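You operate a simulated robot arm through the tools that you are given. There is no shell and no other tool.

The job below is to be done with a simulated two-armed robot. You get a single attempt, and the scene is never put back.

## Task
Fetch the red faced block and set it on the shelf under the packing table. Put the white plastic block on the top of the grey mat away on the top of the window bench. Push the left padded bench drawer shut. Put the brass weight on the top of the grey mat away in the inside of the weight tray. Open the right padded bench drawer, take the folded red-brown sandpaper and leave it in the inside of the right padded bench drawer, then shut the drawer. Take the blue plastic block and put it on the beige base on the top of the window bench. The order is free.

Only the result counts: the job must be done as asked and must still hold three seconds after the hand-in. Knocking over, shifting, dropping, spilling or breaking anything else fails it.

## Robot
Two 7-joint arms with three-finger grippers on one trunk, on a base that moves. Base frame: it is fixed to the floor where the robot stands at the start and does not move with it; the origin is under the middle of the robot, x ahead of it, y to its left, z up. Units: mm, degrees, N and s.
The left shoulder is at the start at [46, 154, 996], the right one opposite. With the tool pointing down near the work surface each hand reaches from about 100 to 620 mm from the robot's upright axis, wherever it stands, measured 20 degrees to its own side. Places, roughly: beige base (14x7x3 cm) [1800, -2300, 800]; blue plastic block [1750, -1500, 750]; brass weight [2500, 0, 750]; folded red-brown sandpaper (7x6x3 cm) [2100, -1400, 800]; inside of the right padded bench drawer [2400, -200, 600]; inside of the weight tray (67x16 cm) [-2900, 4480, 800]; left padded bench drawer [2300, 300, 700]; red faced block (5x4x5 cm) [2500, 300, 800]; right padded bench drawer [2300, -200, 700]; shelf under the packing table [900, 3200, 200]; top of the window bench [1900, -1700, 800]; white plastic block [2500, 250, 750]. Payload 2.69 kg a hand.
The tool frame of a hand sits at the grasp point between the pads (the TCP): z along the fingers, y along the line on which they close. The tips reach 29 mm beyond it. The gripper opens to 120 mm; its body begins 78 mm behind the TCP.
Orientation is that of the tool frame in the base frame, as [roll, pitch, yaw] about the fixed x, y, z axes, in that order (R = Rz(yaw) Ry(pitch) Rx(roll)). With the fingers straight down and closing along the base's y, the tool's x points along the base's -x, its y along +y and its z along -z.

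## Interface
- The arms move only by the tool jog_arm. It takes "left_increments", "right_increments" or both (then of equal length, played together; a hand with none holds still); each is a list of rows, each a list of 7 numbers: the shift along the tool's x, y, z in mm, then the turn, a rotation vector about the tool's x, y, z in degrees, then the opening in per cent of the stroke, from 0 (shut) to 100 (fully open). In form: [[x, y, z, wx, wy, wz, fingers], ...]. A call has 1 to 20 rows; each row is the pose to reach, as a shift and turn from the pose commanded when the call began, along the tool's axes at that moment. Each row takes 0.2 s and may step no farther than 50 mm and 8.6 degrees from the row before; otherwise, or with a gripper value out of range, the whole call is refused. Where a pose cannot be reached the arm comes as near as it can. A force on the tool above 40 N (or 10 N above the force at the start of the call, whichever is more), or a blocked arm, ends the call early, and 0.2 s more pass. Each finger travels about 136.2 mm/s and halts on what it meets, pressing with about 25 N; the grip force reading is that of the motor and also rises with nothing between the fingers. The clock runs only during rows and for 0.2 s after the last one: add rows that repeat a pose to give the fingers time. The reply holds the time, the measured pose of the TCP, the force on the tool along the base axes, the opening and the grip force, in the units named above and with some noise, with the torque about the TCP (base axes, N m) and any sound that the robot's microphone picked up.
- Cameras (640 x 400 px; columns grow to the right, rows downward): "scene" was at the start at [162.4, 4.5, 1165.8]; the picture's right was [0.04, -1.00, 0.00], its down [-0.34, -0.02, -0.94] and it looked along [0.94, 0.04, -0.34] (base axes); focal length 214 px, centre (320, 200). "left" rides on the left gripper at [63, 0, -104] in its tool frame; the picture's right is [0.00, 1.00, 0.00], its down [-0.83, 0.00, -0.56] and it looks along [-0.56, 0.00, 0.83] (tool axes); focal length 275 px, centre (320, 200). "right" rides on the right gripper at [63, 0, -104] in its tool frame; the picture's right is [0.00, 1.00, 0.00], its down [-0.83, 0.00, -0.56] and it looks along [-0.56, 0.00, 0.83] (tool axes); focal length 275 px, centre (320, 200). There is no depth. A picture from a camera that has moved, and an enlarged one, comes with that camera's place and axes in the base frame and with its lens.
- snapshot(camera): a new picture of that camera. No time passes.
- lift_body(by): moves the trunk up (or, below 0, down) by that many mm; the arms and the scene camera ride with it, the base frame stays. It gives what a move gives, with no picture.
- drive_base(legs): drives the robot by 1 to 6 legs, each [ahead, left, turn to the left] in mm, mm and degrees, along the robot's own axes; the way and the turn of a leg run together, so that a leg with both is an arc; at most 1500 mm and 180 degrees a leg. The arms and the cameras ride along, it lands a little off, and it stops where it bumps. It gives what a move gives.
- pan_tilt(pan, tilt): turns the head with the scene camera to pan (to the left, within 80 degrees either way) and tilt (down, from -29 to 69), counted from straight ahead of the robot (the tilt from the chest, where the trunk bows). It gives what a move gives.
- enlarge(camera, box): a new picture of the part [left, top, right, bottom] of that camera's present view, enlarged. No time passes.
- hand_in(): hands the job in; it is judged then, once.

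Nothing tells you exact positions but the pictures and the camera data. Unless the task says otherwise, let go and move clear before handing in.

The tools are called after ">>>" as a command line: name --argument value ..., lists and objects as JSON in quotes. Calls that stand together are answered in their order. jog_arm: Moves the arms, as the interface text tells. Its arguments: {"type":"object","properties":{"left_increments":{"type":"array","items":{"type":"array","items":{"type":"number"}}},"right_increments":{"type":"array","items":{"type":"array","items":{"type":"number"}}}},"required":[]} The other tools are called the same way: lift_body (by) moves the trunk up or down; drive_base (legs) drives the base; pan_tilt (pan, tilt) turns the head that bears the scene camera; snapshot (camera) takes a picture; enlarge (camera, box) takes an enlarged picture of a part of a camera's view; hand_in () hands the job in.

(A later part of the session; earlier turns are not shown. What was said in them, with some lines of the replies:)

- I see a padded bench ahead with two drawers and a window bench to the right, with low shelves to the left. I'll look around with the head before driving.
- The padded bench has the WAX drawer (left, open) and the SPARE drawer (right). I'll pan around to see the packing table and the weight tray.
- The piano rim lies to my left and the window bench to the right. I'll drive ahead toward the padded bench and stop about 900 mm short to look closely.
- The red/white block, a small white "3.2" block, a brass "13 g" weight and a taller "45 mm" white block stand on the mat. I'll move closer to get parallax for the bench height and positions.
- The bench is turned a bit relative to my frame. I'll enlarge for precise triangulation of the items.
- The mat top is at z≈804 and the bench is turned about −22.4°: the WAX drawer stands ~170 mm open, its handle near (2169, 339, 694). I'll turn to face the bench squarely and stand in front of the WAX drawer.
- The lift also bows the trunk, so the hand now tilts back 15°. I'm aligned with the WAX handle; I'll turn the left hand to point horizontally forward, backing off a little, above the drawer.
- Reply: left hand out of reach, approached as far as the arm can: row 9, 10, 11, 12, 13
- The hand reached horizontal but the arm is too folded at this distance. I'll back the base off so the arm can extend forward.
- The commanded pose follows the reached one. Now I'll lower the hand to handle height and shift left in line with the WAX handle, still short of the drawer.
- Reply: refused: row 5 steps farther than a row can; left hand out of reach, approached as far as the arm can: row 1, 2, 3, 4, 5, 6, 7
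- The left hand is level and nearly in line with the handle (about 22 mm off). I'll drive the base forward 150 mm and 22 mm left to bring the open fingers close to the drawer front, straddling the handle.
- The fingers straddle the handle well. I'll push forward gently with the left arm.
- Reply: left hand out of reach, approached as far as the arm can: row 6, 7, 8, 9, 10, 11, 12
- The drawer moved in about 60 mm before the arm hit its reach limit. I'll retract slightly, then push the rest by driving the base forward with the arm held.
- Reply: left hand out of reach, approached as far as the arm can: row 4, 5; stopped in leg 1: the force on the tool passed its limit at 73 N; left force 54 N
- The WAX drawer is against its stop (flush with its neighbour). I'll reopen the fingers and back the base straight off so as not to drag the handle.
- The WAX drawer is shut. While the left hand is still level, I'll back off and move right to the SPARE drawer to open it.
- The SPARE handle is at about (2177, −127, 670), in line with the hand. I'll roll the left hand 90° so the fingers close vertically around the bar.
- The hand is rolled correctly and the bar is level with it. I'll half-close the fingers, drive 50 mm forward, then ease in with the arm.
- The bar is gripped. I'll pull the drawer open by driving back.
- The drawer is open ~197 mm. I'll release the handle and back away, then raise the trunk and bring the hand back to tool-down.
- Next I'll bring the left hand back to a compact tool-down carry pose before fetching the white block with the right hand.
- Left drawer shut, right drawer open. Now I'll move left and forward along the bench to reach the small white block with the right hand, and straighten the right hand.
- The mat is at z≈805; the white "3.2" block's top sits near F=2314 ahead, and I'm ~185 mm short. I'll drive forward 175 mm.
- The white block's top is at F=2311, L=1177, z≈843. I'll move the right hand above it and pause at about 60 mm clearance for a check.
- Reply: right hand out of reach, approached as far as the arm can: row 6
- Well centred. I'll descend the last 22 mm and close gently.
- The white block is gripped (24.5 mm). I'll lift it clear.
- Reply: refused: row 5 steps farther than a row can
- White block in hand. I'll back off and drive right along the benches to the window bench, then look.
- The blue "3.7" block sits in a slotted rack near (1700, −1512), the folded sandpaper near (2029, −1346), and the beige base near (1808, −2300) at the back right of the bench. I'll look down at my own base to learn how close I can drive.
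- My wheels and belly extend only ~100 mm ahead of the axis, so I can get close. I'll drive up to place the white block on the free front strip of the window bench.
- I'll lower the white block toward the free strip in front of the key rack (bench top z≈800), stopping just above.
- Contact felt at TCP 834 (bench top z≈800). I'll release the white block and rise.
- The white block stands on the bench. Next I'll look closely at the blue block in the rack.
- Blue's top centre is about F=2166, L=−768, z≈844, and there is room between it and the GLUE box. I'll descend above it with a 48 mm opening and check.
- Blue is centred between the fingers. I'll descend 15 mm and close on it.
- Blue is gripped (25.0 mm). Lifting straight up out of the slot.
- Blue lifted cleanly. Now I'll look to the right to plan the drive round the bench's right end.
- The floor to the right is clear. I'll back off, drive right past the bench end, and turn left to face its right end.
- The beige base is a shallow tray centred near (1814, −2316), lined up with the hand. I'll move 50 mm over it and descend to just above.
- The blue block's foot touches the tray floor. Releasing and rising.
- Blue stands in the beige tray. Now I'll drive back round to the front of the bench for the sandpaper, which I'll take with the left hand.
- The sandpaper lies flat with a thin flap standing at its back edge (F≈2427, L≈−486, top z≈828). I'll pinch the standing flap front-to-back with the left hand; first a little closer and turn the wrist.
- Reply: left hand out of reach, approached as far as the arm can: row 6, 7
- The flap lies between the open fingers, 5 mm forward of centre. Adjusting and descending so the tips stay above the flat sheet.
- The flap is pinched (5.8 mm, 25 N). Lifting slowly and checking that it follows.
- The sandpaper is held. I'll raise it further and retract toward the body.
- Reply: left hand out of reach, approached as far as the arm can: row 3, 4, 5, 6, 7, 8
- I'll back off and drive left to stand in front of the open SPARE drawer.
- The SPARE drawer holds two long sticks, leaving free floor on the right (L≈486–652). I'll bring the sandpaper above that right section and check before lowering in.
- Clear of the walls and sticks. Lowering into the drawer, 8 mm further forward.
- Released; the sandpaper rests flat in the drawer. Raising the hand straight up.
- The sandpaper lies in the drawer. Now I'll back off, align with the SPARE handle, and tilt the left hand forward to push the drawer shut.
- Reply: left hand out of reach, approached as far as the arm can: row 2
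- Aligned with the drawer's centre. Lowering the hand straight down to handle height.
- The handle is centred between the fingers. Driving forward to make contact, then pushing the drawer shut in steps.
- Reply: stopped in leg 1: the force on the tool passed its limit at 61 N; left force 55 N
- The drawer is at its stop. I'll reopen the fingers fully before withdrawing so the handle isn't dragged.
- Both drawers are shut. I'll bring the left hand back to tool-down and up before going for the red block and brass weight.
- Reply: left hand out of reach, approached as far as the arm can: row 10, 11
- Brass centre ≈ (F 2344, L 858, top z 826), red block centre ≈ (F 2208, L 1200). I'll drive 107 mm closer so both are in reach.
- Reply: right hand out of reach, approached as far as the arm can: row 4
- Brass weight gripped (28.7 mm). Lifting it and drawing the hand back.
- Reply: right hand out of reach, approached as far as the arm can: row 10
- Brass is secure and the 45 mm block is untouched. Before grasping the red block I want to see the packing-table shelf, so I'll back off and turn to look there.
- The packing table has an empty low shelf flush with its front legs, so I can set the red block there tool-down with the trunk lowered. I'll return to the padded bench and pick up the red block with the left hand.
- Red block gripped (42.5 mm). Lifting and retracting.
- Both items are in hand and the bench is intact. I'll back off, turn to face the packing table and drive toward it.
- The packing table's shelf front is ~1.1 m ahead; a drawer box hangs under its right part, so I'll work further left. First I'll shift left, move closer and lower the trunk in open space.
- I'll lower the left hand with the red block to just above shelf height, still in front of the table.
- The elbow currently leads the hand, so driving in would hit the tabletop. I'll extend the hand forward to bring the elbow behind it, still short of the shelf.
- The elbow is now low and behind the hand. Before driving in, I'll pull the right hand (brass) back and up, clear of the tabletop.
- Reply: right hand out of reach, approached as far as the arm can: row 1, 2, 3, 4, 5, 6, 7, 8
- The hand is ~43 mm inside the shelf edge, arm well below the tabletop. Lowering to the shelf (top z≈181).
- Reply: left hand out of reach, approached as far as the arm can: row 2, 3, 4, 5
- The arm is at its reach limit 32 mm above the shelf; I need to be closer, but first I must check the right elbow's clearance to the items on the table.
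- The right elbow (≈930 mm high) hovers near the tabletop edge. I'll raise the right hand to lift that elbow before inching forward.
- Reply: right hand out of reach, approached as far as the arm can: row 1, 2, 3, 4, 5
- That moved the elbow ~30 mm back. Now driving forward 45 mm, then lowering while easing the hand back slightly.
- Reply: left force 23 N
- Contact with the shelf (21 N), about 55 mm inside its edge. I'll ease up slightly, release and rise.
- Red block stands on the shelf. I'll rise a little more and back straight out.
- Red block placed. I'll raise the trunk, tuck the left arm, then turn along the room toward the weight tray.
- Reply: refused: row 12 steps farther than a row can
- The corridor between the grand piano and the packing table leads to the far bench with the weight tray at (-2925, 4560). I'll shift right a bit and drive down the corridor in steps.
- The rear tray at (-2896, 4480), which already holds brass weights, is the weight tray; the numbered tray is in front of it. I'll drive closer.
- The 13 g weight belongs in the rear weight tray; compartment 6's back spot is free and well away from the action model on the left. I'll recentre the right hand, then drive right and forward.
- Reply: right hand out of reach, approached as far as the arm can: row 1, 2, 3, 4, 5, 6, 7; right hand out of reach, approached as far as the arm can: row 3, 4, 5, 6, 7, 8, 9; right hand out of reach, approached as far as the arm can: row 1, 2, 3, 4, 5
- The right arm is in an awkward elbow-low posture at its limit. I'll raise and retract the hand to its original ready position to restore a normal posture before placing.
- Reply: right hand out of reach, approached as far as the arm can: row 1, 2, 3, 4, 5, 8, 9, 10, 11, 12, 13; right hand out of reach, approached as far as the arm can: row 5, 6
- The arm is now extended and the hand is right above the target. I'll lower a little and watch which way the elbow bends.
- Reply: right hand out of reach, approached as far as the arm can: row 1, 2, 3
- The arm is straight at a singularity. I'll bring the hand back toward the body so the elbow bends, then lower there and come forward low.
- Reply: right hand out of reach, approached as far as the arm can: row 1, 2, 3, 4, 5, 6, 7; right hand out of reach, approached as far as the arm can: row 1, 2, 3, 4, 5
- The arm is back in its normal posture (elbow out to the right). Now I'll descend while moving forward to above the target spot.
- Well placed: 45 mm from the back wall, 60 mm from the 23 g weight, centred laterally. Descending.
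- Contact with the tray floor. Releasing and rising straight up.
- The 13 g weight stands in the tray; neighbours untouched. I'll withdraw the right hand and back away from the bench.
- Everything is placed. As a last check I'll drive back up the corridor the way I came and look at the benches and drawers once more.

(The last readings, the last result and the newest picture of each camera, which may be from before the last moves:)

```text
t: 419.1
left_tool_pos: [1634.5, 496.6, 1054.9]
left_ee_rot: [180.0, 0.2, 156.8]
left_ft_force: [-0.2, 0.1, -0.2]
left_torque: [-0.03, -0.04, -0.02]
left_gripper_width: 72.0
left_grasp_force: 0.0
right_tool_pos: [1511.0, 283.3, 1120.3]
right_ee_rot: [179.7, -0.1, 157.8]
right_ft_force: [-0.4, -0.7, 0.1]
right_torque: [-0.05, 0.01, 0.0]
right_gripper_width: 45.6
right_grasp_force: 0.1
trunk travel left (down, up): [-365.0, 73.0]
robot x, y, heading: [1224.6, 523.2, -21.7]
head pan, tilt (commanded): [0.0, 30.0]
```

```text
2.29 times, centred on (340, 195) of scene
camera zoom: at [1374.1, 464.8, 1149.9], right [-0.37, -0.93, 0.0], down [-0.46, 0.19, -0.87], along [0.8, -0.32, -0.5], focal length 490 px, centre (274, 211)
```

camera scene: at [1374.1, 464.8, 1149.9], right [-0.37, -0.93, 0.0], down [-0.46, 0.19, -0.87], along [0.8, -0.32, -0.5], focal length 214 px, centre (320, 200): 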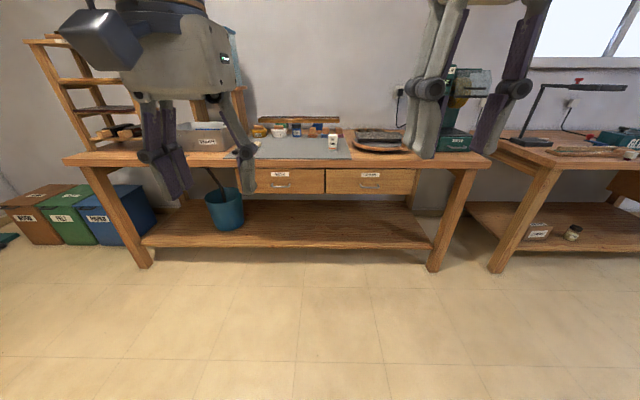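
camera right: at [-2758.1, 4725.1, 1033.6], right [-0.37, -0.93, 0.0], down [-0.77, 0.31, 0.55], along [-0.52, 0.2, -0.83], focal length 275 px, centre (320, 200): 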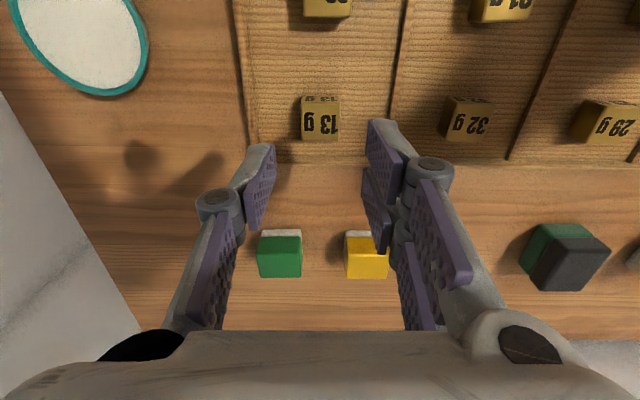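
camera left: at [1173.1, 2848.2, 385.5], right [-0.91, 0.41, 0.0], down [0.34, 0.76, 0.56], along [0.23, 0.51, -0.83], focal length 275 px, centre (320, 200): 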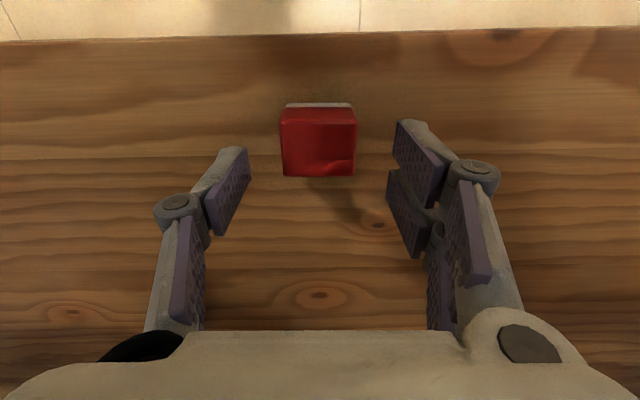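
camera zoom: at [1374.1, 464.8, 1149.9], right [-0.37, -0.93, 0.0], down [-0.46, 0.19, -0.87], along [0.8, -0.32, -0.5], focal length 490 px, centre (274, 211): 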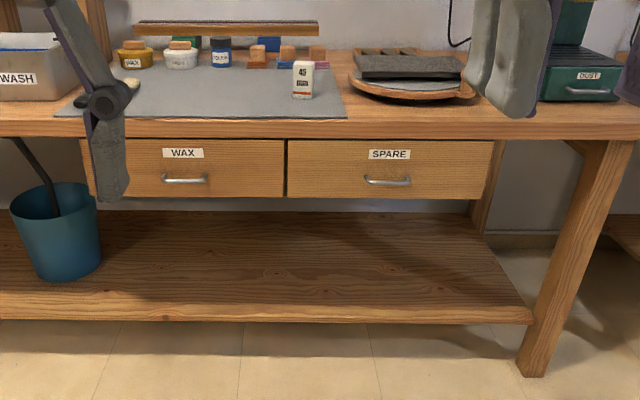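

>>> enlarge --camera "scene" --box '[270, 160, 390, 225]'

>>> pan_tilt --pan -40 --tilt 25

>>> snapshot --camera "scene"

```text
5.33 times, centred on (330, 192) of scene
camera zoom: at [1374.1, 464.8, 1149.9], right [-0.37, -0.93, 0.0], down [-0.46, 0.19, -0.87], along [0.8, -0.32, -0.5], focal length 1144 px, centre (267, 240)
```

zoom: 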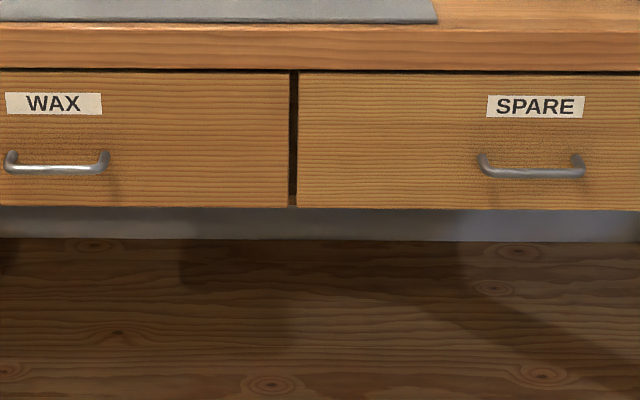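

```text
t: 420.1
left_tool_pos: [1634.6, 495.5, 1055.5]
left_ee_rot: [180.0, 0.2, 156.9]
left_ft_force: [0.6, -0.6, -0.4]
left_torque: [-0.01, -0.03, -0.01]
left_gripper_width: 71.8
left_grasp_force: 0.0
right_tool_pos: [1510.7, 282.9, 1118.7]
right_ee_rot: [179.8, -0.1, 157.6]
right_ft_force: [0.2, 0.5, 0.7]
right_torque: [-0.01, 0.01, -0.01]
right_gripper_width: 45.7
right_grasp_force: 0.1
trunk travel left (down, up): [-365.0, 73.0]
robot x, y, heading: [1230.2, 524.7, -21.8]
head pan, tilt (commanded): [-40.0, 25.0]
```

```text
taken
camera scene: at [1333.8, 417.2, 1157.9], right [-0.88, -0.47, 0.0], down [-0.2, 0.37, -0.91], along [0.43, -0.8, -0.42], focal length 214 px, centre (320, 200)
```

scene: 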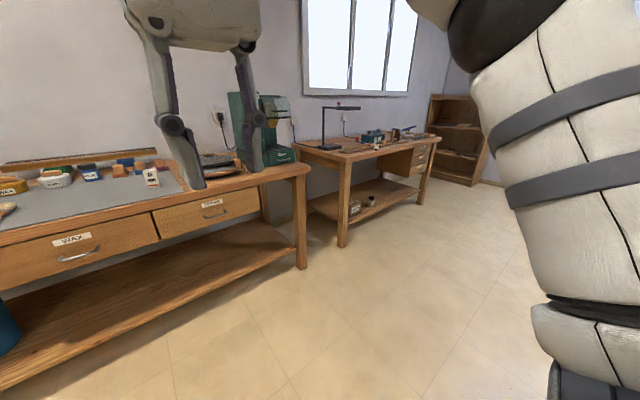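

>>> enlarge --camera "scene" --box '[0, 150, 310, 310]'

>>> enlarge --camera "scene" --box '[290, 95, 450, 195]'

```text
2.06 times, centred on (155, 230) of scene
camera zoom: at [1333.8, 417.2, 1157.9], right [-0.88, -0.47, 0.0], down [-0.2, 0.37, -0.91], along [0.43, -0.8, -0.42], focal length 443 px, centre (661, 138)
```

zoom: 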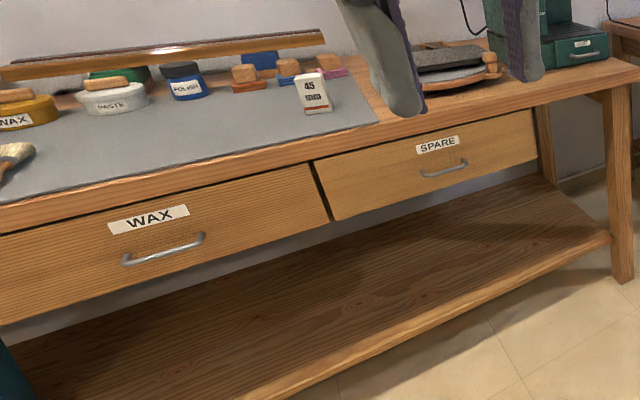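

```text
4.00 times, centred on (370, 145) of scene
camera zoom: at [1333.8, 417.2, 1157.9], right [-0.88, -0.47, 0.0], down [-0.2, 0.37, -0.91], along [0.43, -0.8, -0.42], focal length 858 px, centre (120, 420)
```

zoom: 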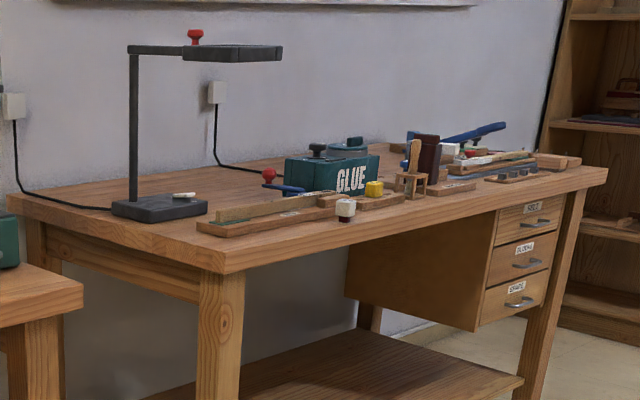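

Both drawers are flush and shut, and the white block stands on the window bench. I last saw the blue block in the beige base, the red block on the packing shelf and the 13 g weight in the weight tray just after I placed each of them. Both hands are empty and clear, so I'm handing in.

>>> hand_in

```text
The job is handed in.
```

I've handed the job in. Each part looked right when I last saw it, but no verdict has come back.

| Task | State when last seen |
|---|---|
| Red faced block | Standing on the shelf under the packing table, about 55 mm in from the front edge |
| White plastic block (marked 3.2) | Standing on the window bench, in front of the key rack |
| Left padded bench drawer (WAX) | Shut against its stop, level with the other drawer |
| Brass weight (13 g) | In the weight tray, right-hand end compartment, behind the 23 g weight |
| Folded sandpaper | Flat in the right padded bench drawer (SPARE), to the right of two sticks already in it |
| Right padded bench drawer (SPARE) | Shut against its stop |
| Blue plastic block (marked 3.7) | Standing in the beige base at the back right of the window bench |

- **Final check:** before handing in I looked again at the two drawers, the white block and part of the red block. I didn't go back to look at the blue block, and the sandpaper is out of sight in the shut drawer.
- **Which white block:** there were two on the mat. I took the small one marked 3.2, because its position matched the one given, and left the taller "45 mm" one where it was.
- **Which weight tray:** I used the rear tray, which already held brass weights. It sits at the given position; the numbered 1–6 tray is in front of it.

I saw nothing knocked over or shifted. The wax sticks and the two loose sticks in the drawers may have slid a little when I pushed the drawers shut.
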